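You operate a simulated robot arm through the tools that you are given. There is no shell and no other tool. Be economical: measure what you need, move in short steps, check, and stop when the job is done.

You are at the controls of a simulated two-armed robot. One attempt, no reset.

JOB
Take the rag from the packing table top and lay it out flat on the carton bench top.
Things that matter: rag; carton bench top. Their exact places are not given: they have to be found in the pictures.

The check looks at the end state, three seconds after you hand in, the way a careful person would. Anything else that was tipped, shoved, dropped, spilled or broken makes it a failure.

ROBOT AND FRAMES
Two 7-joint arms with two-finger parallel grippers on one trunk, on a base that drives. Base frame: it is fixed to the floor where the robot stands at the start and does not move with it; the origin is under the middle of the robot, x ahead of it, y to its left, z up. Lengths are in m, angles in rad, forces in N, time in s.
The left shoulder is at the start at [0.07, 0.134, 1.126], the right one opposite. Places, roughly: carton bench top [1.4, 0.1, 0.8]. Payload 1.57 kg a hand.
Tool frame (each hand has its own): the origin (TCP) lies between the finger pads and is the grasp point; the fingertips stand 0.03 m ahead of it; z points along the fingers, y is the line along which they close. The gripper opens to 0.08 m. The fingers are 0.017 m wide and 0.012 m thick; the gripper's body (0.04 by 0.082 m) begins 0.08 m behind the TCP.
Orientation is that of the tool frame in the base frame, as [roll, pitch, yaw] about the fixed x, y, z axes, in that order (R = Rz(yaw) Ry(pitch) Rx(roll)). With the fingers straight down and closing along the base's y, the tool's x points along the base's -x, its y along +y and its z along -z.

CONTROLS
- The arms move only by the tool arm_command. It takes "left_increments", "right_increments" or both (then of equal length, played together; a hand with none holds still); each is a list of rows, each a list of 3 entries, a list of its own where there are three numbers: the shift along the tool's x, y, z in m, then the turn, a rotation vector about the tool's x, y, z in rad, then the closure in counts, from 0 (fully open) to 255 (shut). In form: [[[tx, ty, tz], [rx, ry, rz], jaw], ...]. A call has 1 to 8 rows; each row is the pose to reach, as a shift and turn from the pose commanded when the call began, along the tool's axes at that moment. Rows are played at 5 a second. More than 0.05 m and 0.15 rad between two rows, or a gripper value outside its range, and nothing of the call is played. Where a pose cannot be reached the arm comes as near as it can. A force on the tool above 40 N (or 10 N above the force at the start of the call, whichever is more), or a blocked arm, ends the call early, and 0.2 s more pass. Each finger travels about 0.153 m/s and halts on what it meets, pressing with about 39 N; the grip force reading is that of the motor and also rises with nothing between the fingers. The clock runs only during rows and for 0.2 s after the last one: add rows that repeat a pose to give the fingers time. The reply holds the time, the measured pose of the TCP, the force on the tool along the base axes, the opening and the grip force, in the units named above and with some noise.
- Cameras (640 x 400 px; columns grow to the right, rows downward): "scene" is now at [0.1295, -0.0066, 1.338]; the picture's right is [-0.08, -1.00, 0.00], its down [-0.73, 0.06, -0.69] and it looks along [0.68, -0.06, -0.73] (base axes); focal length 278 px, centre (320, 200). "left" rides on the left gripper at [0.072, 0.007, -0.122] in its tool frame; the picture's right is [-0.09, 1.00, 0.00], its down [-0.84, -0.08, -0.54] and it looks along [-0.54, -0.05, 0.84] (tool axes); focal length 238 px, centre (320, 200). "right" rides on the right gripper at [0.072, -0.007, -0.122] in its tool frame; the picture's right is [0.09, 1.00, 0.00], its down [-0.84, 0.08, -0.54] and it looks along [-0.54, 0.05, 0.84] (tool axes); focal length 238 px, centre (320, 200).
- snapshot(camera): a new picture of that camera. The clock stands still meanwhile.
- move_column(by): slides the trunk up (or, below 0, down) by that many m; the arms and the scene camera ride with it, the base frame stays. It gives what a move gives, with no picture.
- base_move(legs): drives the robot by 1 to 6 legs, each [ahead, left, turn to the left] in m, m and rad, along the robot's own axes; the way and the turn of a leg run together, so that a leg with both is an arc; at most 1.5 m and 3.142 rad a leg. The arms and the cameras ride along, it lands a little off, and it stops where it bumps. It gives what a move gives.
- pan_tilt(pan, tilt): turns the head with the scene camera to pan (to the left, within 1.501 rad either way) and tilt (down, from -0.506 to 1.204), counted from straight ahead of the robot. It gives what a move gives.
- locate(camera, pixels): for up to 12 pixels [column, row] of the newest picture of that camera ("zoom" is the newest enlarged one), the place [x, y, z] in the base frame of the surface seen there, good to about 0.002 m. The clock stands still meanwhile.
- close_up(camera, box): a new picture of the part [left, top, right, bottom] of that camera's present view, enlarged. The clock stands still meanwhile.
- sign_off(): hands the job in; it is judged then, once.

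Go step by step. Measure first, check grasps and placings, and put right what went wrong. The budget is 80 turns and 78 pictures, counting those below and the enlarged ones. Unless the task says otherwise, let go and move clear before handing in, and close with one line.

The tools are called after "Request:" as name(argument=value, ...) on one line, values as JSON. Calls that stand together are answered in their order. arm_command: Moves the arms, as the interface text tells. Its arguments: {"type":"object","properties":{"left_increments":{"type":"array","items":{"type":"array"}},"right_increments":{"type":"array","items":{"type":"array"}}},"required":[]} The other tools are called the same way: move_column (by) slides the trunk up or down; base_move (legs) drives the base; pan_tilt (pan, tilt) turns the head that bears the scene camera; snapshot (camera) takes a picture; locate (camera, pixels) gives the place of the surface under pixels of a picture; close_up (camera, box) takes an enlarged picture of a part of a camera's view; sign_off () hands the job in.

At the start:

```text
t: 0.0
left_tcp_pos: [0.4765, 0.2421, 1.0544]
left_orientation: [-3.14, 0.0, -3.14]
left_ft_force: [0.2, 0.9, -0.1]
left_gripper_width: 0.0799
left_finger_force: 0.0
right_tcp_pos: [0.4191, -0.1608, 1.0436]
right_orientation: [-3.142, -0.001, -3.141]
right_ft_force: [-0.5, 0.0, 0.2]
right_gripper_width: 0.08
right_finger_force: 0.1
trunk travel left (down, up): [-0.7, 0.24]
robot x, y, heading: [-0.0025, 0.0021, 0.004]
head pan, tilt: [-0.084, 0.815]
```

scene: 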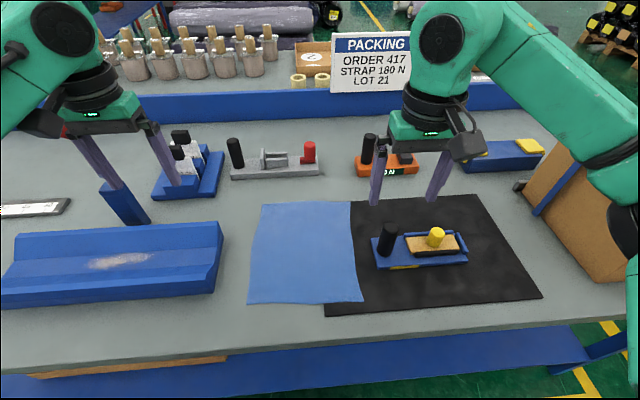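
right: 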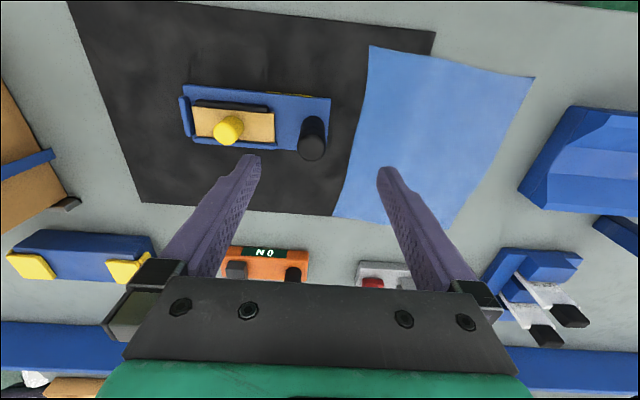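
left: 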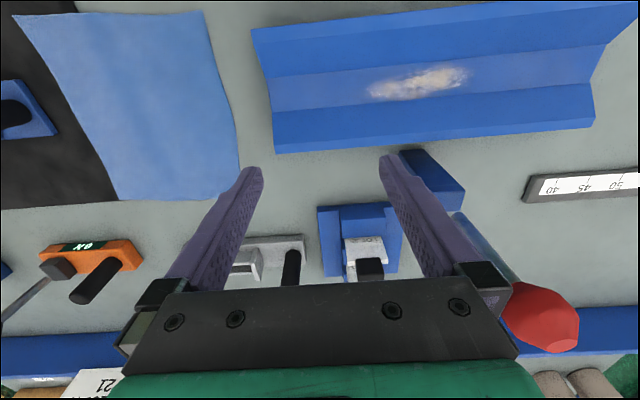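

The light blue cloth at scene pixels (262,203)-(363,302) looks like the rag, partly lying over the black mat. I'll locate its corners and then look up towards the carton bench.

Request:
locate(camera="scene", pixels=[[264, 205], [348, 204], [360, 299], [251, 300], [305, 250], [300, 300], [256, 250], [300, 345], [235, 250], [70, 300], [330, 360], [620, 270]])

Request:
pan_tilt(pan=0.0, tilt=0.4)

Request:
snapshot(camera="scene")

```text
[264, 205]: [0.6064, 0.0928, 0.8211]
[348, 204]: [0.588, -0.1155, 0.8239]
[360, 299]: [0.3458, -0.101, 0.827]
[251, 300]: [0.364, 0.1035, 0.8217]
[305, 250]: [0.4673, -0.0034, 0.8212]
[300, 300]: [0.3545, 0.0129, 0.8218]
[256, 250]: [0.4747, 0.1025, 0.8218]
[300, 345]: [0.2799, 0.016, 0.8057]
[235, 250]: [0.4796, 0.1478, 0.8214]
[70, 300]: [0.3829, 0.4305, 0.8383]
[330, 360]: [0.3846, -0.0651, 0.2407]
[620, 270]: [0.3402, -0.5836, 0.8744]
```

```text
t: 0.9
left_tcp_pos: [0.4763, 0.2423, 1.0542]
left_orientation: [3.141, 0.0, -3.141]
left_ft_force: [-0.9, -0.5, 0.0]
left_gripper_width: 0.0798
left_finger_force: 0.1
right_tcp_pos: [0.4196, -0.1598, 1.0435]
right_orientation: [-3.141, -0.002, -3.141]
right_ft_force: [0.0, 0.2, -0.5]
right_gripper_width: 0.08
right_finger_force: 0.0
trunk travel left (down, up): [-0.7, 0.24]
robot x, y, heading: [-0.0032, -0.0026, -0.002]
head pan, tilt: [0.0, 0.4]
```

```text
74 pictures are left
```

scene: 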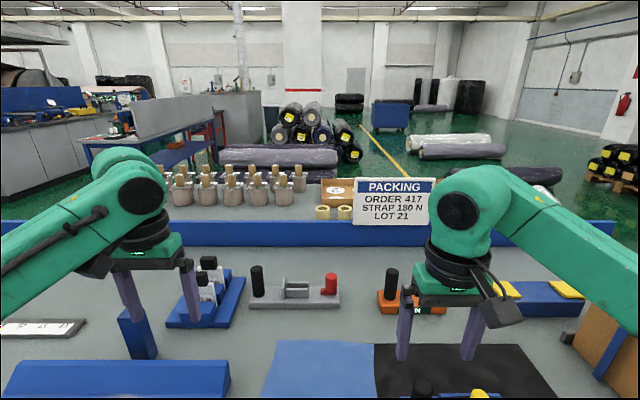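

The table lies at z≈0.821, and beyond the blue ledge there is a bench with rollers and cartons (rows 180-220). I'll measure what lies there.

Request:
locate(camera="scene", pixels=[[230, 207], [270, 212], [340, 222], [160, 212], [300, 232], [450, 222], [330, 185], [240, 155], [300, 260], [130, 145], [390, 205], [520, 180]])

Request:
close_up(camera="scene", box=[100, 80, 420, 280])

```text
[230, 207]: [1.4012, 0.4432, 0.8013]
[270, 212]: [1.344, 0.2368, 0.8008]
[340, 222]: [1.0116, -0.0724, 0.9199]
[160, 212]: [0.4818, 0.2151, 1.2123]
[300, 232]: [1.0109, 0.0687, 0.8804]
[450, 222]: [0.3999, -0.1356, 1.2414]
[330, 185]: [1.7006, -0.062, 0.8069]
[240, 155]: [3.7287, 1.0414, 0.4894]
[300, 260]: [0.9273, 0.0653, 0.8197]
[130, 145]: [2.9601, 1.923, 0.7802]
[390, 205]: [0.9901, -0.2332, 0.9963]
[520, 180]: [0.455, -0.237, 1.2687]
```

```text
2.00 times, centred on (260, 180) of scene
```

zoom: 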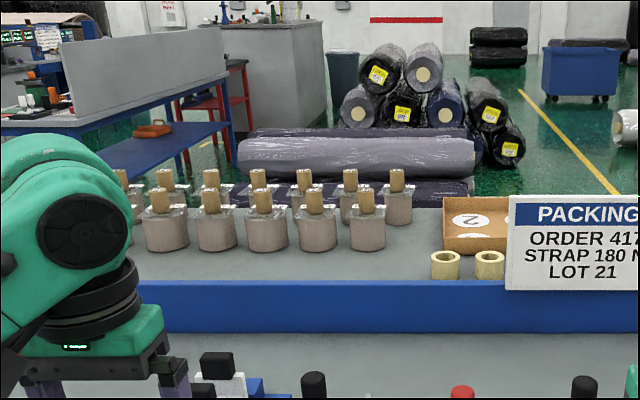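

The bench behind has z≈0.80 starting past the blue ledge at x≈1.0, and the PACKING sign hides part of it. I'll raise the trunk to see over.

Request:
move_column(by=0.24)

Request:
snapshot(camera="scene")

Request:
pan_tilt(pan=-0.9, tilt=0.5)

Request:
snapshot(camera="scene")

Request:
pan_tilt(pan=0.9, tilt=0.5)

Request:
snapshot(camera="scene")

```text
t: 3.4
left_tcp_pos: [0.478, 0.2419, 1.296]
left_orientation: [-3.141, 0.001, -3.141]
left_ft_force: [-0.7, 0.9, -0.1]
left_gripper_width: 0.0798
left_finger_force: 0.1
right_tcp_pos: [0.4205, -0.1605, 1.2838]
right_orientation: [3.141, 0.001, 3.141]
right_ft_force: [0.2, 0.9, 0.0]
right_gripper_width: 0.08
right_finger_force: 0.1
trunk travel left (down, up): [-0.94, 0.0]
robot x, y, heading: [-0.002, -0.0014, 0.004]
head pan, tilt: [0.0, 0.4]
```

```text
72 pictures are left
```

scene: 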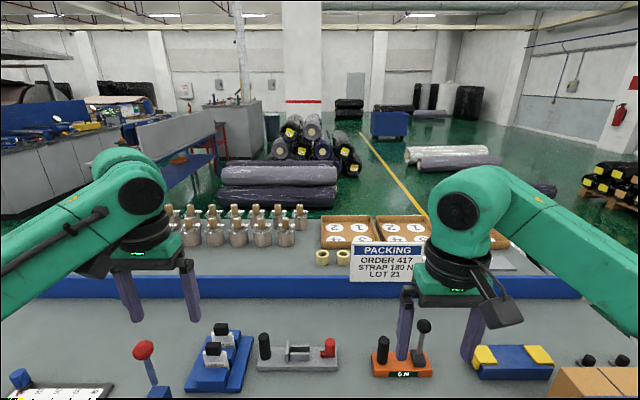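

```text
t: 4.6
left_tcp_pos: [0.477, 0.243, 1.2954]
left_orientation: [-3.141, 0.0, -3.141]
left_ft_force: [-0.5, 0.4, 0.3]
left_gripper_width: 0.0799
left_finger_force: 0.1
right_tcp_pos: [0.4188, -0.1617, 1.2836]
right_orientation: [3.141, 0.001, -3.14]
right_ft_force: [0.6, -0.1, -0.2]
right_gripper_width: 0.0799
right_finger_force: 0.2
trunk travel left (down, up): [-0.94, 0.0]
robot x, y, heading: [0.0025, 0.0023, 0.0]
head pan, tilt: [-0.901, 0.499]
```

```text
71 pictures are left
```

scene: 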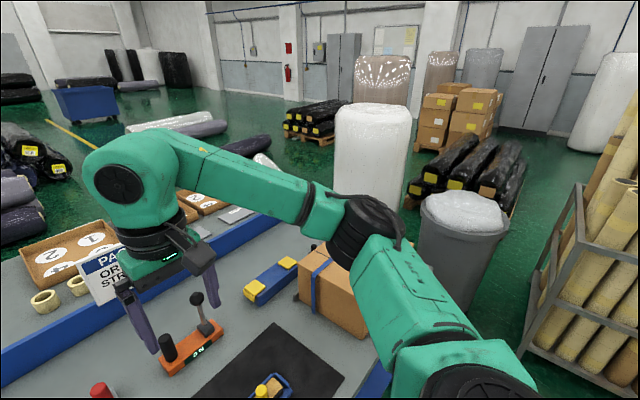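

```text
t: 6.4
left_tcp_pos: [0.4768, 0.2417, 1.2953]
left_orientation: [3.141, 0.0, -3.141]
left_ft_force: [-0.1, -0.3, -0.3]
left_gripper_width: 0.08
left_finger_force: 0.0
right_tcp_pos: [0.42, -0.1602, 1.2833]
right_orientation: [-3.141, 0.001, 3.141]
right_ft_force: [0.5, 0.2, -0.5]
right_gripper_width: 0.0802
right_finger_force: 0.1
trunk travel left (down, up): [-0.94, 0.0]
robot x, y, heading: [-0.0015, 0.0007, 0.005]
head pan, tilt: [0.901, 0.499]
```

```text
70 pictures are left
```

scene: 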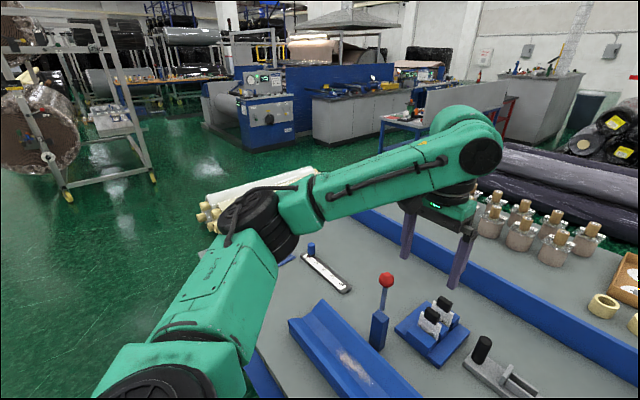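

The carton bench (bottles, roller boxes) stands right behind the packing table; I need a route round one end. I'll measure obstacles on the left side first.

Request:
locate(camera="scene", pixels=[[215, 232], [318, 172], [230, 330], [262, 185], [330, 225], [375, 212], [490, 200], [500, 150], [400, 230], [245, 345], [140, 200], [350, 170]])

Request:
pan_tilt(pan=0.45, tilt=0.4)

Request:
snapshot(camera="scene")

```text
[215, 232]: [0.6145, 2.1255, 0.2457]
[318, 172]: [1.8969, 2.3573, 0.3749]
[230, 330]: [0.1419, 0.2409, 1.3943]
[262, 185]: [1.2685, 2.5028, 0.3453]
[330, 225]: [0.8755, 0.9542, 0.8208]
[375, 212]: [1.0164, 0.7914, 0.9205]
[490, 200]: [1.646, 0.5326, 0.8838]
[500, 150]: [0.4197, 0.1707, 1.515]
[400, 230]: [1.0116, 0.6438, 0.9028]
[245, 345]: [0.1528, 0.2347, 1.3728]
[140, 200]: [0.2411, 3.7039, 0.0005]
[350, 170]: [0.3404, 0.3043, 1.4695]
```

```text
t: 7.3
left_tcp_pos: [0.4761, 0.2415, 1.2955]
left_orientation: [-3.14, 0.0, -3.141]
left_ft_force: [0.0, 0.3, -0.7]
left_gripper_width: 0.0802
left_finger_force: 0.1
right_tcp_pos: [0.421, -0.1602, 1.2837]
right_orientation: [3.142, 0.0, -3.141]
right_ft_force: [0.7, 0.3, 0.5]
right_gripper_width: 0.08
right_finger_force: 0.1
trunk travel left (down, up): [-0.94, 0.0]
robot x, y, heading: [-0.0009, 0.0014, -0.004]
head pan, tilt: [0.45, 0.4]
```

```text
69 pictures are left
```

scene: 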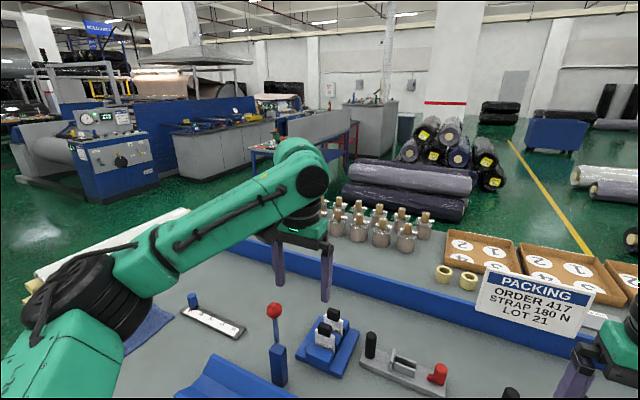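

Now I'll measure the bench's left end, the cream rolls and the purple rolls behind, then look to the right side.

Request:
locate(camera="scene", pixels=[[155, 320], [185, 215], [205, 221], [235, 231], [405, 213], [350, 202], [340, 165], [470, 195], [480, 240], [400, 255], [440, 255], [250, 200]])

Request:
pan_tilt(pan=-0.55, tilt=0.4)

Request:
snapshot(camera="scene")

```text
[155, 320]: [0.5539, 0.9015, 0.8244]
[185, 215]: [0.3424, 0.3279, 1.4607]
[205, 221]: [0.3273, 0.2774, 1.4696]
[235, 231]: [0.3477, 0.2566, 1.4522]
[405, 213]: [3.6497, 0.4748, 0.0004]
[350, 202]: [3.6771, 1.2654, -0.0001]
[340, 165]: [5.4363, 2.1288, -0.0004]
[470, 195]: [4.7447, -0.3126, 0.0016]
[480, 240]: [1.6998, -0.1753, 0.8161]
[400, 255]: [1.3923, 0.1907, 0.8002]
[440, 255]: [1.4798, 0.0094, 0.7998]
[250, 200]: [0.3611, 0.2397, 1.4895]
```

```text
t: 8.6
left_tcp_pos: [0.4765, 0.2419, 1.2959]
left_orientation: [3.141, 0.002, -3.141]
left_ft_force: [-0.6, 0.1, -0.7]
left_gripper_width: 0.08
left_finger_force: 0.1
right_tcp_pos: [0.4201, -0.16, 1.2831]
right_orientation: [-3.141, 0.0, 3.141]
right_ft_force: [0.1, 0.2, -0.3]
right_gripper_width: 0.0801
right_finger_force: 0.0
trunk travel left (down, up): [-0.94, 0.0]
robot x, y, heading: [-0.0024, -0.001, 0.001]
head pan, tilt: [-0.55, 0.4]
```

```text
68 pictures are left
```

scene: 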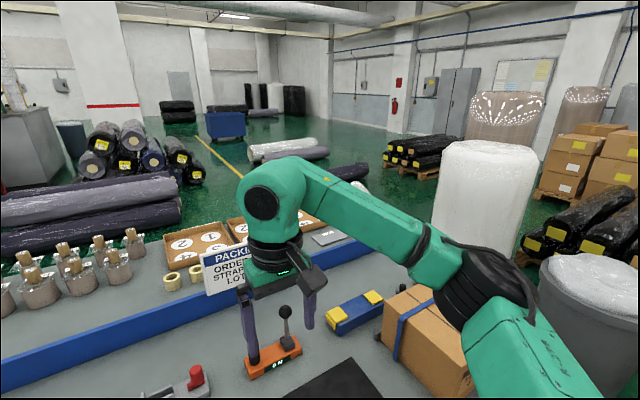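

Next: measure the right side — bench's right end, grey flat item (325,237), tray, white roll, and floor.

Request:
locate(camera="scene", pixels=[[327, 237], [350, 242], [315, 228], [345, 262], [205, 240], [175, 280], [120, 215], [180, 195], [370, 172], [485, 160], [435, 255], [600, 260]])

Request:
close_up(camera="scene", box=[120, 160, 440, 360])

```text
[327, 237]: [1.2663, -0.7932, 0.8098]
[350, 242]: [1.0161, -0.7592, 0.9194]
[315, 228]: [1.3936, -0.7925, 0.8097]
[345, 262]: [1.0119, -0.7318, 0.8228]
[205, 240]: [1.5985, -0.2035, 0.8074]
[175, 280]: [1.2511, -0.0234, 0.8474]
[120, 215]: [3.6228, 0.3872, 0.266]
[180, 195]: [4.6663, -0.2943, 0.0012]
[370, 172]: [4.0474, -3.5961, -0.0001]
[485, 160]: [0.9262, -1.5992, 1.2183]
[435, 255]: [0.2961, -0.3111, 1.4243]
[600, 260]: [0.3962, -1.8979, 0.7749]
```

```text
2.00 times, centred on (280, 260) of scene
```

zoom: 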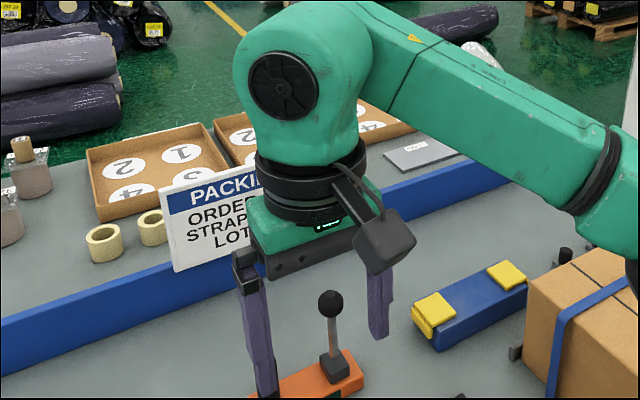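

The route on the left looks open (table ends at y≈1.0, cream rolls begin at y≈2.1), and purple rolls lie far behind. First the rag: lower the trunk back and look straight at it.

Request:
move_column(by=-0.24)

Request:
pan_tilt(pan=0.0, tilt=0.95)

Request:
snapshot(camera="scene")

```text
t: 11.1
left_tcp_pos: [0.4766, 0.2423, 1.0564]
left_orientation: [3.141, 0.0, -3.139]
left_ft_force: [0.1, 0.3, 0.2]
left_gripper_width: 0.08
left_finger_force: 0.1
right_tcp_pos: [0.4187, -0.1606, 1.0428]
right_orientation: [-3.141, -0.001, -3.141]
right_ft_force: [-0.8, -0.2, 0.3]
right_gripper_width: 0.0801
right_finger_force: 0.1
trunk travel left (down, up): [-0.7, 0.24]
robot x, y, heading: [-0.0041, -0.0021, -0.007]
head pan, tilt: [-0.55, 0.4]
```

```text
t: 12.0
left_tcp_pos: [0.4762, 0.2422, 1.055]
left_orientation: [-3.141, 0.001, -3.141]
left_ft_force: [-0.2, 0.1, 0.1]
left_gripper_width: 0.0798
left_finger_force: 0.2
right_tcp_pos: [0.4197, -0.1602, 1.0435]
right_orientation: [3.14, 0.0, 3.141]
right_ft_force: [0.4, -0.4, 1.1]
right_gripper_width: 0.0799
right_finger_force: 0.0
trunk travel left (down, up): [-0.7, 0.24]
robot x, y, heading: [-0.0019, 0.0039, -0.001]
head pan, tilt: [0.0, 0.949]
```

```text
66 pictures are left
```

scene: 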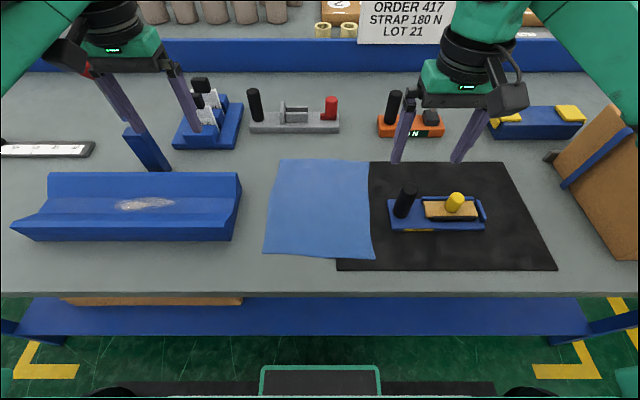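

Request:
locate(camera="scene", pixels=[[266, 250], [373, 257], [366, 163], [280, 161], [320, 255], [332, 256], [371, 220], [240, 205], [220, 240], [388, 230], [300, 292], [340, 268]])

Request:
close_up(camera="scene", box=[240, 140, 400, 280])

```text
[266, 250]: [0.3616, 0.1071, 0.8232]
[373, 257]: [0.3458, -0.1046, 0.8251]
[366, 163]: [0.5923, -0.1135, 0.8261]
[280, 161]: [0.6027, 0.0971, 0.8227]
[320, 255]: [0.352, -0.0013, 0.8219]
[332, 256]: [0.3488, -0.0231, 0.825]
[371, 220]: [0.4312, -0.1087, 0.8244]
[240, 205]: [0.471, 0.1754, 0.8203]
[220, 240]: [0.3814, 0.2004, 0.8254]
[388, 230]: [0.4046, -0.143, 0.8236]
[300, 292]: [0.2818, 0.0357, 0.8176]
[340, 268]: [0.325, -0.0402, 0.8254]
```

```text
2.86 times, centred on (320, 210) of scene
```

zoom: 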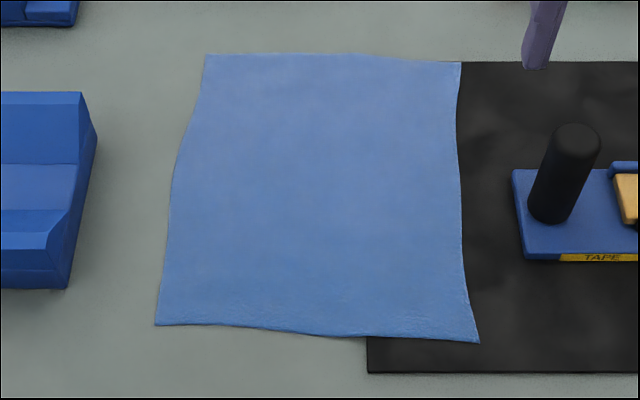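

Rag near corners are about (0.360,0.108) and (0.345,-0.105), with edge free on both sides. I'll bring both open hands above spots just inside those near corners.

Request:
arm_command(left_increments=[[[0.025, -0.039, 0], [0, 0, 0], 127], [[0.05, -0.078, 0], [0, 0, 0], 127], [[0.076, -0.118, 0], [0, 0, 0], 127], [[0.101, -0.157, 0], [0, 0, 0], 127], [[0.101, -0.157, 0.04], [0, 0, 0], 127], [[0.101, -0.157, 0.08], [0, 0, 0], 127], [[0.101, -0.157, 0.12], [0, 0, 0], 127], [[0.101, -0.157, 0.155], [0, 0, 0], 127]], right_increments=[[[0.015, 0.02, 0], [0, 0, 0], 127], [[0.03, 0.04, 0], [0, 0, 0], 127], [[0.045, 0.06, 0], [0, 0, 0], 127], [[0.06, 0.078, 0], [0, 0, 0], 127], [[0.06, 0.078, 0.04], [0, 0, 0], 127], [[0.06, 0.078, 0.08], [0, 0, 0], 127], [[0.06, 0.078, 0.12], [0, 0, 0], 127], [[0.06, 0.078, 0.144], [0, 0, 0], 127]])

Request:
snapshot(camera="left")

Request:
snapshot(camera="right")

```text
t: 13.8
left_tcp_pos: [0.3773, 0.085, 0.9001]
left_orientation: [3.141, 0.002, -3.14]
left_ft_force: [0.3, 1.2, 0.4]
left_gripper_width: 0.0401
left_finger_force: 0.0
right_tcp_pos: [0.3587, -0.082, 0.9004]
right_orientation: [3.14, 0.0, -3.14]
right_ft_force: [0.2, 0.1, 0.1]
right_gripper_width: 0.0402
right_finger_force: 0.0
trunk travel left (down, up): [-0.7, 0.24]
robot x, y, heading: [0.0024, 0.0042, 0.0]
head pan, tilt: [0.0, 0.949]
```

```text
64 pictures are left
```

left: 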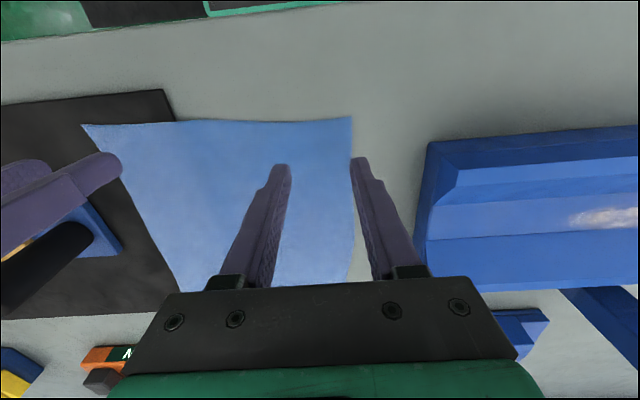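

```text
63 pictures are left
```

right: 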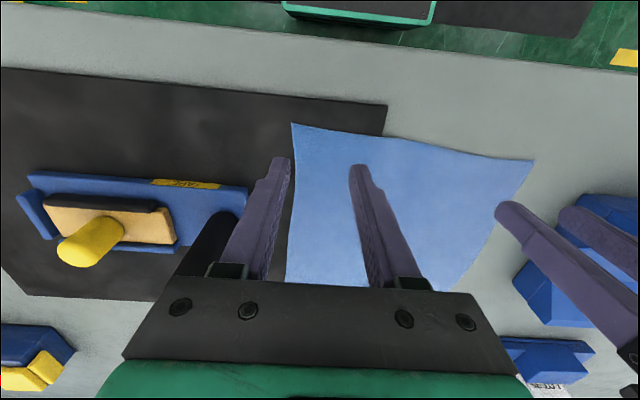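

Both hands are astride the near corners. I'll shift each slightly inward and descend to light contact.

Request:
arm_command(left_increments=[[[0.003, -0.008, 0.02], [0, 0, 0], 127], [[0.003, -0.008, 0.04], [0, 0, 0], 127], [[0.003, -0.008, 0.046], [0, 0, 0], 127], [[0.003, -0.008, 0.049], [0, 0, 0], 127]], right_increments=[[[0.0, 0.007, 0.02], [0, 0, 0], 127], [[0.0, 0.007, 0.038], [0, 0, 0], 127], [[0.0, 0.007, 0.043], [0, 0, 0], 127], [[0.0, 0.007, 0.045], [0, 0, 0], 127]])

```text
t: 14.8
left_tcp_pos: [0.373, 0.0773, 0.8523]
left_orientation: [-3.141, 0.002, -3.14]
left_ft_force: [0.4, -0.6, 0.0]
left_gripper_width: 0.0402
left_finger_force: 0.0
right_tcp_pos: [0.3592, -0.0758, 0.8561]
right_orientation: [3.139, 0.002, 3.14]
right_ft_force: [-0.2, -2.6, 10.9]
right_gripper_width: 0.0401
right_finger_force: 0.0
trunk travel left (down, up): [-0.7, 0.24]
robot x, y, heading: [0.0013, 0.0017, 0.003]
head pan, tilt: [0.0, 0.949]
```

The right fingertips already press with 11 N; the left is just short. I'll lower the left a little and close both.

Request:
arm_command(left_increments=[[[0, 0, 0.002], [0, 0, 0], 127], [[0, 0, 0.002], [0, 0, 0], 180], [[0, 0, 0.002], [0, 0, 0], 255], [[0, 0, 0.002], [0, 0, 0], 255], [[0, 0, 0.002], [0, 0, 0], 255]], right_increments=[[[0, 0, 0], [0, 0, 0], 127], [[0, 0, 0], [0, 0, 0], 180], [[0, 0, 0], [0, 0, 0], 255], [[0, 0, 0], [0, 0, 0], 255], [[0, 0, 0], [0, 0, 0], 255]])

Request:
snapshot(camera="scene")

Request:
snapshot(camera="left")

```text
t: 16.0
left_tcp_pos: [0.3725, 0.0761, 0.8506]
left_orientation: [-3.138, 0.004, -3.139]
left_ft_force: [2.7, -7.3, 19.9]
left_gripper_width: 0.0021
left_finger_force: 23.9
right_tcp_pos: [0.3577, -0.0753, 0.8552]
right_orientation: [3.139, 0.004, -3.138]
right_ft_force: [2.4, 10.4, 8.7]
right_gripper_width: 0.0022
right_finger_force: 23.6
trunk travel left (down, up): [-0.7, 0.24]
robot x, y, heading: [-0.0028, -0.0007, -0.003]
head pan, tilt: [0.0, 0.949]
```

```text
62 pictures are left
```

scene: 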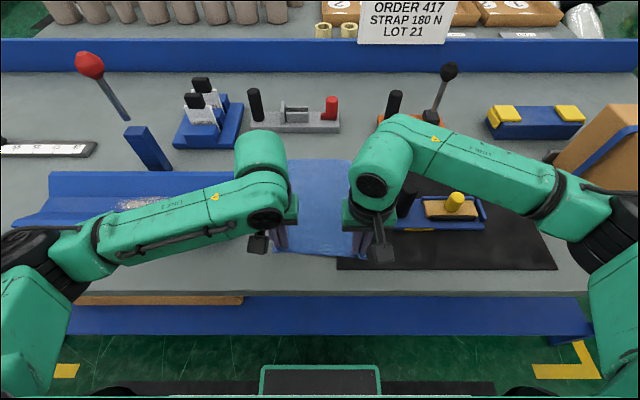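

```text
61 pictures are left
```

left: 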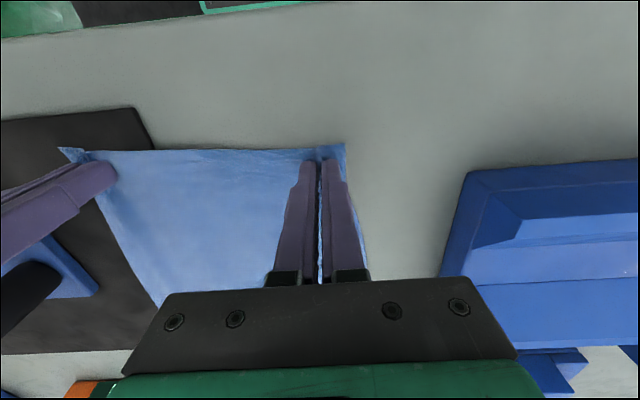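

Both grippers hold ~2 mm of gathered cloth. I'll lift gently to check the grip.

Request:
arm_command(left_increments=[[[0, 0, -0.02], [0, 0, 0], 255], [[0, 0, -0.04], [0, 0, 0], 255], [[0, 0, -0.07], [0, 0, 0], 255], [[0, 0, -0.1], [0, 0, 0], 255]], right_increments=[[[0, 0, -0.02], [0, 0, 0], 255], [[0, 0, -0.04], [0, 0, 0], 255], [[0, 0, -0.07], [0, 0, 0], 255], [[0, 0, -0.1], [0, 0, 0], 255]])

Request:
snapshot(camera="left")

Request:
snapshot(camera="right")

```text
t: 17.0
left_tcp_pos: [0.3766, 0.076, 0.9492]
left_orientation: [3.141, -0.004, -3.139]
left_ft_force: [0.7, -8.7, -0.4]
left_gripper_width: 0.0021
left_finger_force: 23.7
right_tcp_pos: [0.3643, -0.0767, 0.9528]
right_orientation: [3.14, -0.003, 3.138]
right_ft_force: [14.1, 8.2, -5.8]
right_gripper_width: 0.0023
right_finger_force: 23.6
trunk travel left (down, up): [-0.7, 0.24]
robot x, y, heading: [-0.001, 0.0, 0.001]
head pan, tilt: [0.0, 0.949]
```

```text
60 pictures are left
```

left: 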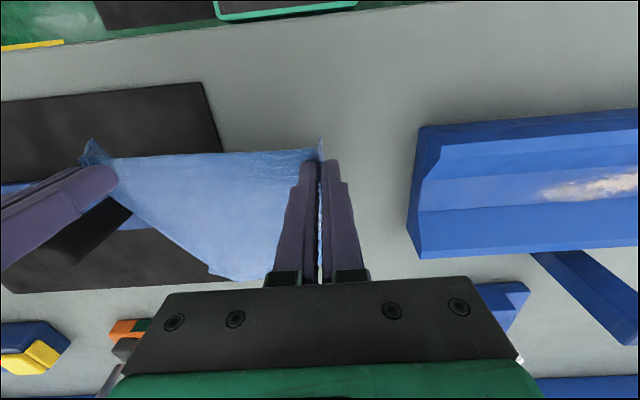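

```text
59 pictures are left
```

right: 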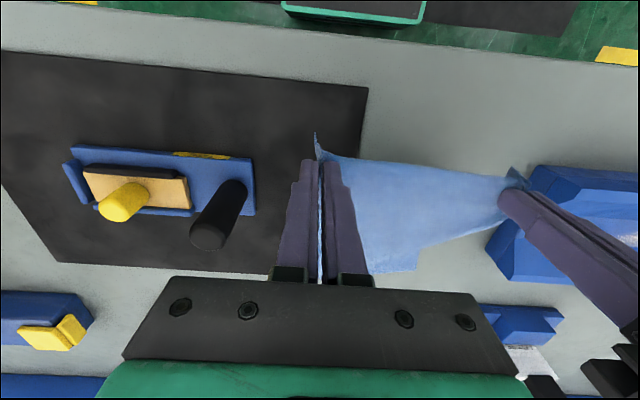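

The rag is held at both corners and rising. I'll relax the sideways pull a bit, then raise the trunk fully.

Request:
arm_command(left_increments=[[[0, -0.002, -0.02], [0, 0, 0], 255], [[0, -0.003, -0.03], [0, 0, 0], 255]], right_increments=[[[0, 0.002, -0.02], [0, 0, 0], 255], [[0, 0.003, -0.03], [0, 0, 0], 255]])

Request:
move_column(by=0.24)

Request:
snapshot(camera="scene")

```text
t: 17.6
left_tcp_pos: [0.3807, 0.0732, 0.9774]
left_orientation: [3.14, -0.006, -3.14]
left_ft_force: [1.1, -2.6, -0.1]
left_gripper_width: 0.0022
left_finger_force: 22.9
right_tcp_pos: [0.3679, -0.0723, 0.9804]
right_orientation: [-3.14, -0.004, 3.139]
right_ft_force: [25.3, 1.9, -13.7]
right_gripper_width: 0.0022
right_finger_force: 23.5
trunk travel left (down, up): [-0.7, 0.24]
robot x, y, heading: [-0.0001, 0.0006, -0.0]
head pan, tilt: [0.0, 0.949]
```

```text
t: 20.1
left_tcp_pos: [0.3727, 0.0727, 1.2206]
left_orientation: [3.141, 0.001, -3.141]
left_ft_force: [0.1, 0.2, 0.5]
left_gripper_width: 0.0022
left_finger_force: 23.4
right_tcp_pos: [0.3605, -0.0723, 1.2245]
right_orientation: [3.141, 0.0, -3.141]
right_ft_force: [-0.2, 0.0, 0.0]
right_gripper_width: 0.0016
right_finger_force: 22.7
trunk travel left (down, up): [-0.94, 0.0]
robot x, y, heading: [-0.0009, -0.0008, 0.001]
head pan, tilt: [0.0, 0.949]
```

```text
58 pictures are left
```

scene: 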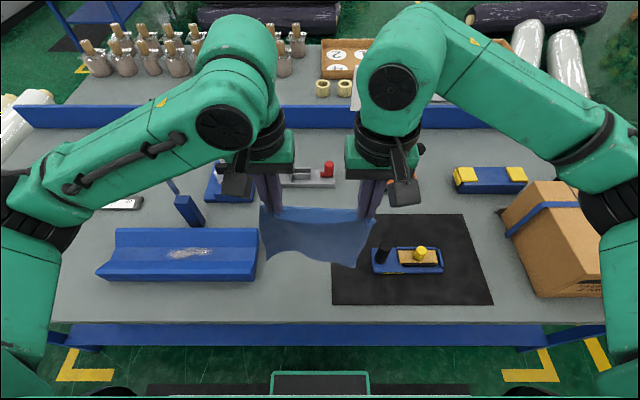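

Something tugged on the right (25 N) then let go, and its opening fell to 1.6 mm. I'll check the hold and the things around.

Request:
snapshot(camera="right")

Request:
close_up(camera="scene", box=[220, 160, 500, 335])

Request:
locate(camera="scene", pixels=[[333, 303], [492, 303], [463, 215], [375, 271], [442, 272], [265, 250], [360, 262], [310, 240], [340, 215]])

```text
57 pictures are left
```

right: 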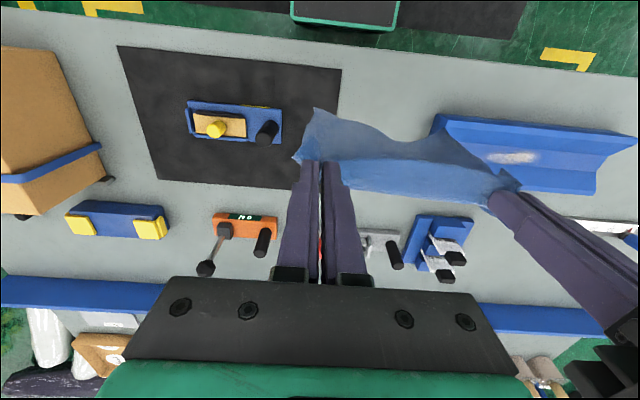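

```text
2.29 times, centred on (360, 248) of scene
```

zoom: 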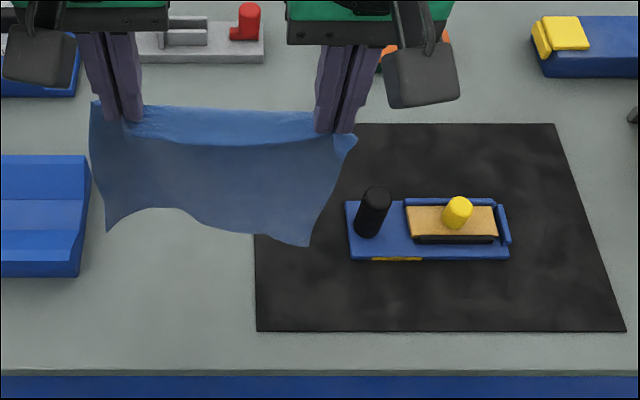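

```text
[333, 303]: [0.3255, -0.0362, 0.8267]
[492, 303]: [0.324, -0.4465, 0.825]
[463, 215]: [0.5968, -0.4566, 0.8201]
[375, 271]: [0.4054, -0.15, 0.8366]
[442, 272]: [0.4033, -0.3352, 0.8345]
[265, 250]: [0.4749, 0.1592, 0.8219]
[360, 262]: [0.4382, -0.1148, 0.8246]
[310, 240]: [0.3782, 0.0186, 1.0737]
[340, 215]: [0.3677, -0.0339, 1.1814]
```

The rag hangs from both hands and mat and tools are where they were. I'll back off the table and look along the left route.

Request:
base_move(legs=[[-0.45, 0, 0]])

Request:
pan_tilt(pan=0.8, tilt=0.55)

Request:
snapshot(camera="scene")

```text
t: 22.9
left_tcp_pos: [-0.0789, 0.0742, 1.2191]
left_orientation: [3.14, -0.002, -3.136]
left_ft_force: [0.5, 0.2, -0.9]
left_gripper_width: 0.002
left_finger_force: 23.5
right_tcp_pos: [-0.0908, -0.071, 1.2241]
right_orientation: [-3.141, -0.002, -3.138]
right_ft_force: [0.4, -0.1, 0.4]
right_gripper_width: 0.002
right_finger_force: 23.7
trunk travel left (down, up): [-0.94, 0.0]
robot x, y, heading: [-0.4535, -0.0027, 0.0]
head pan, tilt: [0.0, 0.949]
```

```text
t: 24.0
left_tcp_pos: [-0.0808, 0.0733, 1.2202]
left_orientation: [-3.141, 0.0, -3.138]
left_ft_force: [0.5, 0.0, 0.1]
left_gripper_width: 0.0019
left_finger_force: 23.6
right_tcp_pos: [-0.0934, -0.0711, 1.2247]
right_orientation: [3.142, 0.0, -3.139]
right_ft_force: [-0.2, 0.8, -0.6]
right_gripper_width: 0.0018
right_finger_force: 23.5
trunk travel left (down, up): [-0.94, 0.0]
robot x, y, heading: [-0.4525, -0.0007, 0.003]
head pan, tilt: [0.799, 0.55]
```

```text
55 pictures are left
```

scene: 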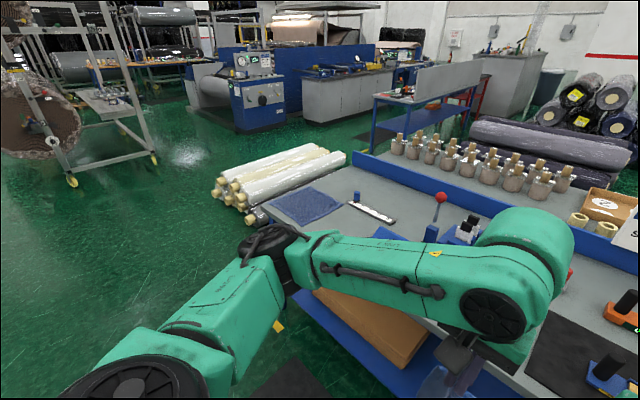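

Request:
locate(camera="scene", pixels=[[265, 205], [347, 170], [250, 218], [215, 198], [262, 222], [240, 208], [300, 175], [340, 150], [375, 135], [155, 160], [372, 153], [255, 213]])

Request:
close_up(camera="scene", box=[180, 100, 500, 300])

```text
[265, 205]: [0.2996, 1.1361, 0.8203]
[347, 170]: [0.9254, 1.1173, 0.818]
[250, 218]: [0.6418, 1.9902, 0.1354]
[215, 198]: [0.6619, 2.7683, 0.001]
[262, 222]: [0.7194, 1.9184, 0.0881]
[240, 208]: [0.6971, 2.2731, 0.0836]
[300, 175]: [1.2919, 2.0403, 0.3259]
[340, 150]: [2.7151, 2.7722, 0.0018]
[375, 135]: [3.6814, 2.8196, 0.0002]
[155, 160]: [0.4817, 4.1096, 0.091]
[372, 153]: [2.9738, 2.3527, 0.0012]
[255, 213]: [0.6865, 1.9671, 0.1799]
```

```text
2.00 times, centred on (340, 200) of scene
```

zoom: 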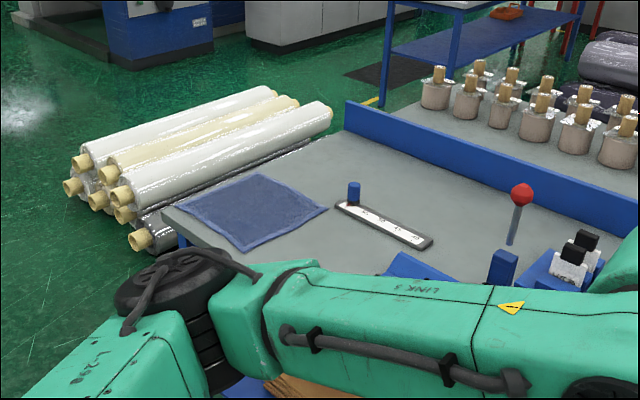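

There's a second cloth on the table's left end: a dark blue hemmed one (zoom (240,210)). I must tell which is the rag, so I'll zoom on each.

Request:
close_up(camera="scene", box=[250, 170, 350, 235])

Request:
locate(camera="zoom", pixels=[[90, 215], [300, 85], [545, 225], [320, 370], [300, 220], [420, 150], [200, 300], [60, 200], [560, 120]])

Request:
pan_tilt(pan=0.0, tilt=0.95)

Request:
close_up(camera="scene", box=[220, 170, 420, 295])

```text
6.15 times, centred on (300, 202) of scene
```

zoom: 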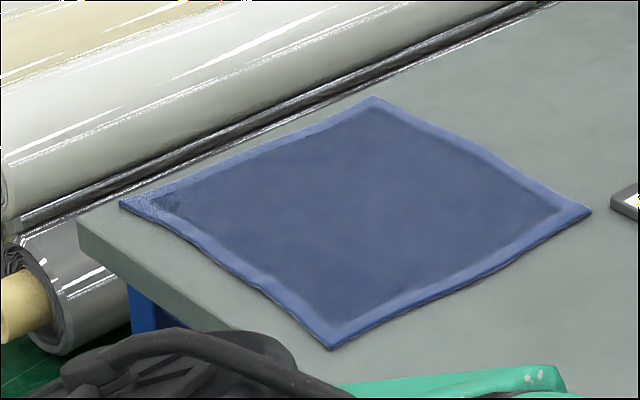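

```text
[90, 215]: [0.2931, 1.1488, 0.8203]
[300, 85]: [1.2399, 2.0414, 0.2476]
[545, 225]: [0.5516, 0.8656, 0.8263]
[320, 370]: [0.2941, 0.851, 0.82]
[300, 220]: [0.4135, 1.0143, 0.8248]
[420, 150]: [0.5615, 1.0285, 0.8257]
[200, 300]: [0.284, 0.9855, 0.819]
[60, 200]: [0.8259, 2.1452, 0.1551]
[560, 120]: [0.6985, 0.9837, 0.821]
```

```text
t: 25.1
left_tcp_pos: [-0.0814, 0.0731, 1.2199]
left_orientation: [-3.141, 0.0, -3.136]
left_ft_force: [-0.5, 0.5, -0.4]
left_gripper_width: 0.0021
left_finger_force: 23.9
right_tcp_pos: [-0.0939, -0.07, 1.225]
right_orientation: [-3.141, 0.0, -3.137]
right_ft_force: [0.0, 0.0, 0.4]
right_gripper_width: 0.0018
right_finger_force: 23.4
trunk travel left (down, up): [-0.94, 0.0]
robot x, y, heading: [-0.452, -0.0013, 0.004]
head pan, tilt: [0.0, 0.949]
```

```text
3.20 times, centred on (320, 232) of scene
```

zoom: 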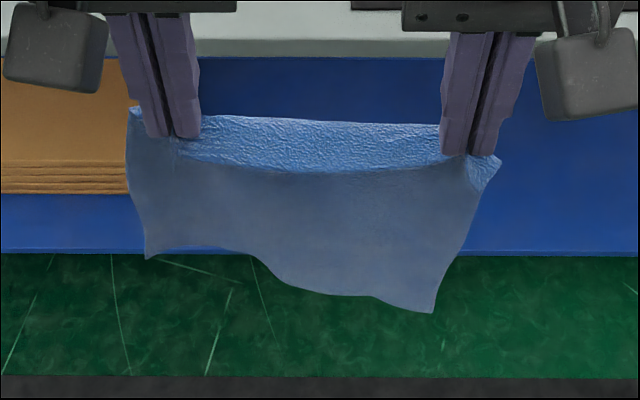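

The held sheet is thin and crinkly; the other is thicker, with a pale border. My route passes the second cloth anyway, so I'll drive there and look from above before deciding.

Request:
base_move(legs=[[0, 0.95, 0]])

Request:
pan_tilt(pan=0.0, tilt=0.6)

Request:
snapshot(camera="scene")

```text
t: 30.1
left_tcp_pos: [-0.0971, 1.0314, 1.2207]
left_orientation: [3.14, 0.0, -3.114]
left_ft_force: [-0.1, -0.1, -0.1]
left_gripper_width: 0.002
left_finger_force: 23.5
right_tcp_pos: [-0.1071, 0.8873, 1.2237]
right_orientation: [-3.141, -0.001, -3.113]
right_ft_force: [-0.2, -0.3, 0.2]
right_gripper_width: 0.0015
right_finger_force: 23.2
trunk travel left (down, up): [-0.94, 0.0]
robot x, y, heading: [-0.4665, 0.9536, 0.025]
head pan, tilt: [0.0, 0.949]
```

```text
t: 30.9
left_tcp_pos: [-0.0984, 1.0347, 1.2209]
left_orientation: [3.141, -0.001, -3.114]
left_ft_force: [-0.7, -0.6, -1.2]
left_gripper_width: 0.0023
left_finger_force: 23.4
right_tcp_pos: [-0.1061, 0.8881, 1.2249]
right_orientation: [-3.141, 0.0, -3.115]
right_ft_force: [1.0, 0.0, 0.8]
right_gripper_width: 0.0015
right_finger_force: 23.6
trunk travel left (down, up): [-0.94, 0.0]
robot x, y, heading: [-0.4677, 0.9498, 0.022]
head pan, tilt: [0.0, 0.6]
```

```text
51 pictures are left
```

scene: 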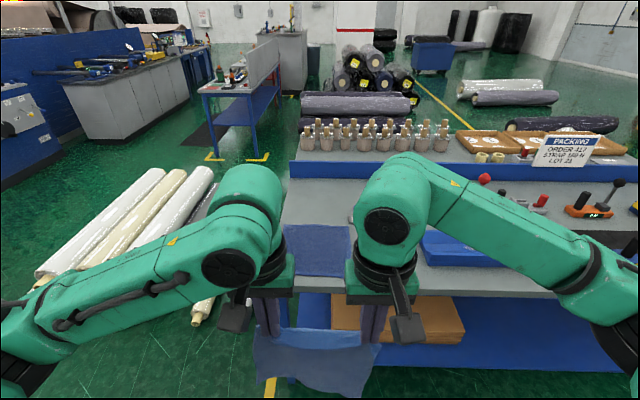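

Request:
close_up(camera="scene", box=[240, 200, 400, 300])

Request:
close_up(camera="scene", box=[230, 300, 400, 400])

Request:
locate(camera="scene", pixels=[[297, 138], [290, 160], [320, 100], [350, 113], [410, 108], [300, 105], [470, 108], [560, 130], [210, 185], [245, 170], [200, 320], [265, 160]])

```text
4.00 times, centred on (320, 250) of scene
```

zoom: 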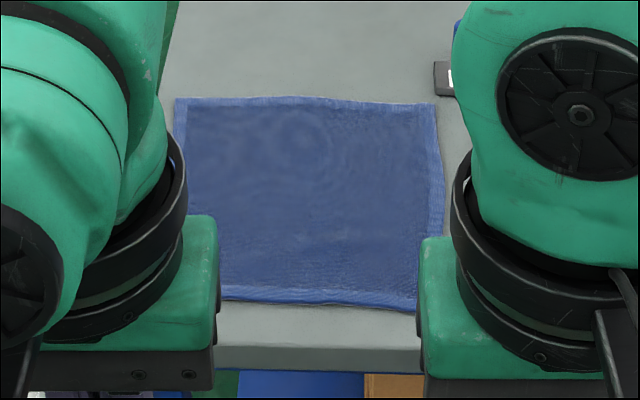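

```text
3.76 times, centred on (315, 350) of scene
```

zoom: 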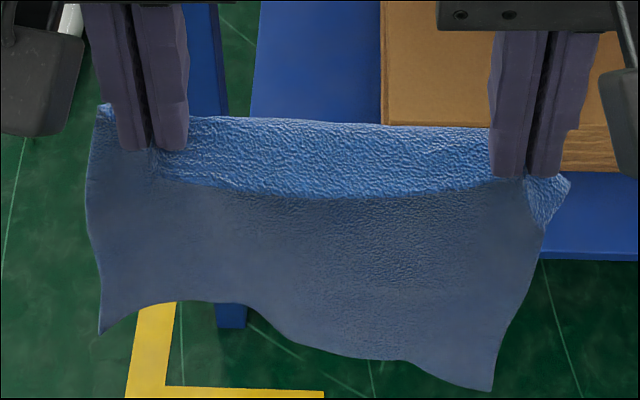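

```text
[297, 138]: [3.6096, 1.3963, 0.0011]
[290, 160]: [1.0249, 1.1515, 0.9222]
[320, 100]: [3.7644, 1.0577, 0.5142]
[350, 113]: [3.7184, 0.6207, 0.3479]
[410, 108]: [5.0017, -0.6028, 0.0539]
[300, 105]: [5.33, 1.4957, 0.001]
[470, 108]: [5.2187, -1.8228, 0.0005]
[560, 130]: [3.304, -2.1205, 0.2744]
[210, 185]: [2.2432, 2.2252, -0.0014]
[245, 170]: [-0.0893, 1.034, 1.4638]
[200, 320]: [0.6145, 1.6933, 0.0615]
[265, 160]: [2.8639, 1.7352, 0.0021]
```

The darker cloth seems a thick fixed-looking towel far from the start reach; the thin limp sheet laid right before the robot fits "the rag", so I carry on with it. Now I'll measure the bench surface, bottle row and gaps, and my own base.

Request:
close_up(camera="scene", box=[170, 80, 490, 280])

Request:
locate(camera="zoom", pixels=[[245, 158], [258, 148], [275, 140], [345, 143], [480, 145], [560, 150], [85, 150], [175, 155], [60, 200], [100, 170], [245, 60], [460, 60]])

Request:
pan_tilt(pan=0.0, tilt=1.2)

Request:
snapshot(camera="scene")

```text
2.00 times, centred on (330, 180) of scene
```

zoom: 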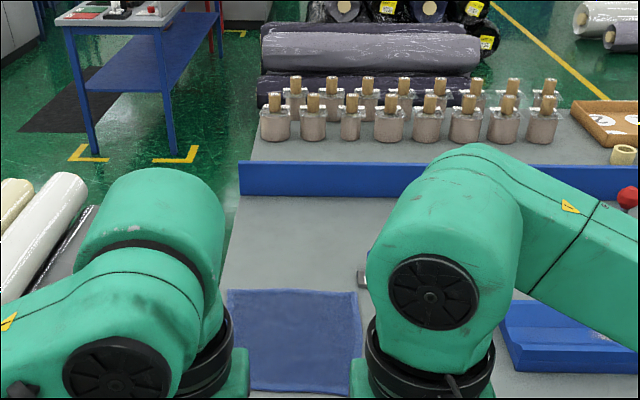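

```text
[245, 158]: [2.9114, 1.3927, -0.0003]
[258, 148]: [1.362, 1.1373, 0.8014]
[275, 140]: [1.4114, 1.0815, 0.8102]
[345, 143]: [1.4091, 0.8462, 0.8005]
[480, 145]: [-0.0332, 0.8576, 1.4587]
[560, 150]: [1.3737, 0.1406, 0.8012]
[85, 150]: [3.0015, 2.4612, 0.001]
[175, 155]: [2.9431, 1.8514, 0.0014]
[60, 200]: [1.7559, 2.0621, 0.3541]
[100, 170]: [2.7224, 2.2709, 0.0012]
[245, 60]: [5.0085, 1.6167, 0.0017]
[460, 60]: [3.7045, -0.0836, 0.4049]
```

```text
t: 31.9
left_tcp_pos: [-0.0971, 1.033, 1.2197]
left_orientation: [3.141, -0.001, -3.112]
left_ft_force: [-1.6, 0.3, 0.0]
left_gripper_width: 0.0019
left_finger_force: 23.6
right_tcp_pos: [-0.1069, 0.8882, 1.2251]
right_orientation: [3.141, 0.0, -3.115]
right_ft_force: [0.7, 0.4, 0.3]
right_gripper_width: 0.002
right_finger_force: 23.1
trunk travel left (down, up): [-0.94, 0.0]
robot x, y, heading: [-0.4674, 0.9519, 0.026]
head pan, tilt: [0.0, 1.201]
```

```text
47 pictures are left
```

scene: 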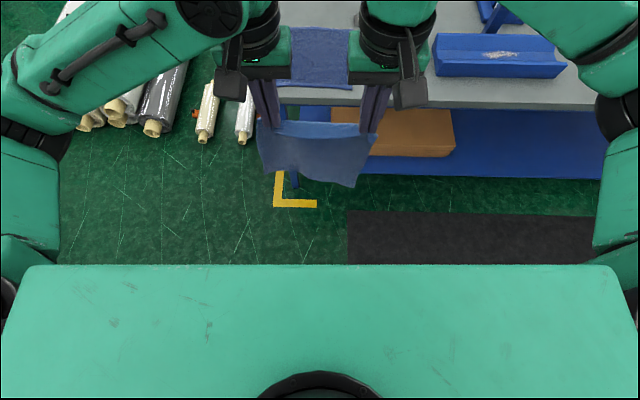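

Request:
locate(camera="scene", pixels=[[320, 270], [30, 275], [610, 275], [203, 135], [243, 140], [152, 130], [295, 185], [275, 205], [305, 105], [140, 125], [10, 390], [630, 390]])

Request:
pan_tilt(pan=0.5, tilt=0.7)

Request:
snapshot(camera="scene")

```text
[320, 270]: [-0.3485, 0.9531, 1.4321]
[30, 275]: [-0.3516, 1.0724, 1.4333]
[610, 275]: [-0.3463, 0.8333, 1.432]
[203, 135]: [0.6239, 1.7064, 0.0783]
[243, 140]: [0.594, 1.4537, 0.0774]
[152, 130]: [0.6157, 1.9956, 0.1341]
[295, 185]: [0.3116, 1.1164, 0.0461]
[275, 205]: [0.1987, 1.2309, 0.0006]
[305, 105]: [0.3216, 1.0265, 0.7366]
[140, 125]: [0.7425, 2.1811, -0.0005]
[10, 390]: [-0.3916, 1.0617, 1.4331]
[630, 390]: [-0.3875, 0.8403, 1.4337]
```

```text
t: 32.8
left_tcp_pos: [-0.098, 1.0332, 1.2211]
left_orientation: [3.141, -0.001, -3.112]
left_ft_force: [-0.5, -1.0, -0.3]
left_gripper_width: 0.002
left_finger_force: 24.3
right_tcp_pos: [-0.1067, 0.8889, 1.2251]
right_orientation: [3.141, 0.001, -3.115]
right_ft_force: [0.9, -0.3, 1.4]
right_gripper_width: 0.0018
right_finger_force: 23.9
trunk travel left (down, up): [-0.94, 0.0]
robot x, y, heading: [-0.4656, 0.949, 0.029]
head pan, tilt: [0.499, 0.7]
```

```text
46 pictures are left
```

scene: 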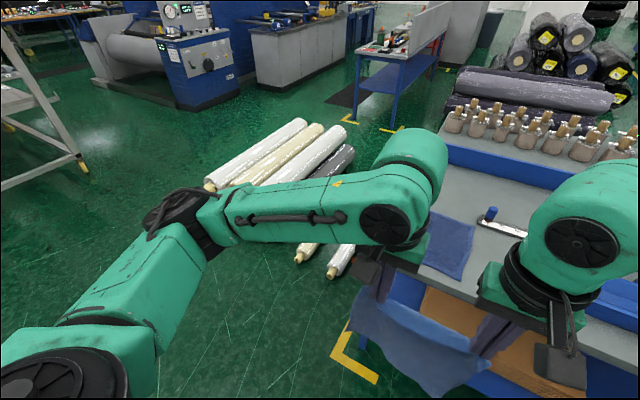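

Small rolls at y≈1.45 and 1.71 block the direct corridor, so I'd loop outside all the rolls. I'll measure the rolls' far ends and the blue workbench beyond.

Request:
locate(camera="scene", pixels=[[300, 120], [345, 127], [354, 150], [348, 117], [385, 130], [403, 128], [330, 100], [205, 185], [85, 170], [180, 105], [425, 110], [358, 105]])

Request:
close_up(camera="scene", box=[180, 60, 500, 260])

```text
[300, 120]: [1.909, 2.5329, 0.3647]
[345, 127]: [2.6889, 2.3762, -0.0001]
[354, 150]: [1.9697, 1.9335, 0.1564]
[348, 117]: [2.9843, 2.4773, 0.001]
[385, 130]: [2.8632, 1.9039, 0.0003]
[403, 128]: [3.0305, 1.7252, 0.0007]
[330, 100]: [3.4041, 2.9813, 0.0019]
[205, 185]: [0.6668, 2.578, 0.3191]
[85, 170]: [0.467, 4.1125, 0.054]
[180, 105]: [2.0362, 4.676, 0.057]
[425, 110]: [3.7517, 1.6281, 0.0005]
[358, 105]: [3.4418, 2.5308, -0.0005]
```

```text
2.00 times, centred on (340, 160) of scene
```

zoom: 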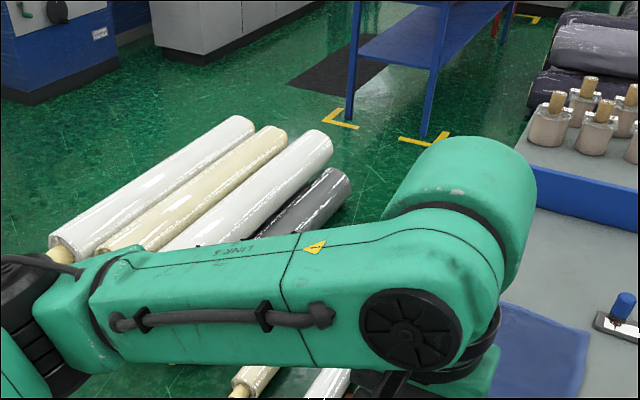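

The rolls end at x≈2.0 and the blue workbench starts at x≈2.9, leaving ~0.9 m; outside lane y≈3.4 is clear. I'll drive left and then ahead in the lane.

Request:
base_move(legs=[[0, 0, -0.027], [0, 1.23, 0], [0, 1.22, 0]])

Request:
pan_tilt(pan=-0.2, tilt=0.5)

Request:
snapshot(camera="scene")

```text
t: 44.9
left_tcp_pos: [-0.1053, 3.4151, 1.2206]
left_orientation: [3.141, 0.0, -3.141]
left_ft_force: [0.5, 0.7, 0.0]
left_gripper_width: 0.0019
left_finger_force: 23.6
right_tcp_pos: [-0.1187, 3.2708, 1.2239]
right_orientation: [-3.141, -0.001, 3.141]
right_ft_force: [0.7, -0.3, 0.2]
right_gripper_width: 0.0017
right_finger_force: 23.9
trunk travel left (down, up): [-0.94, 0.0]
robot x, y, heading: [-0.4778, 3.345, 0.001]
head pan, tilt: [0.499, 0.7]
```

```text
t: 46.0
left_tcp_pos: [-0.1051, 3.4155, 1.2198]
left_orientation: [-3.141, 0.0, -3.141]
left_ft_force: [1.0, 0.5, -0.3]
left_gripper_width: 0.0018
left_finger_force: 23.7
right_tcp_pos: [-0.1191, 3.2706, 1.2237]
right_orientation: [3.139, 0.0, 3.139]
right_ft_force: [-0.2, -0.6, -0.8]
right_gripper_width: 0.0019
right_finger_force: 23.6
trunk travel left (down, up): [-0.94, 0.0]
robot x, y, heading: [-0.4779, 3.3436, -0.002]
head pan, tilt: [-0.201, 0.499]
```

```text
44 pictures are left
```

scene: 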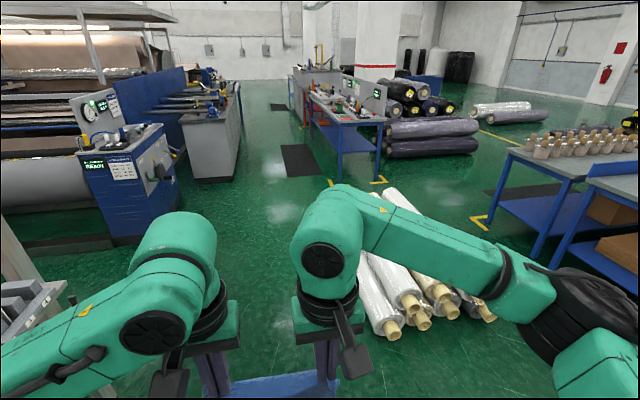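

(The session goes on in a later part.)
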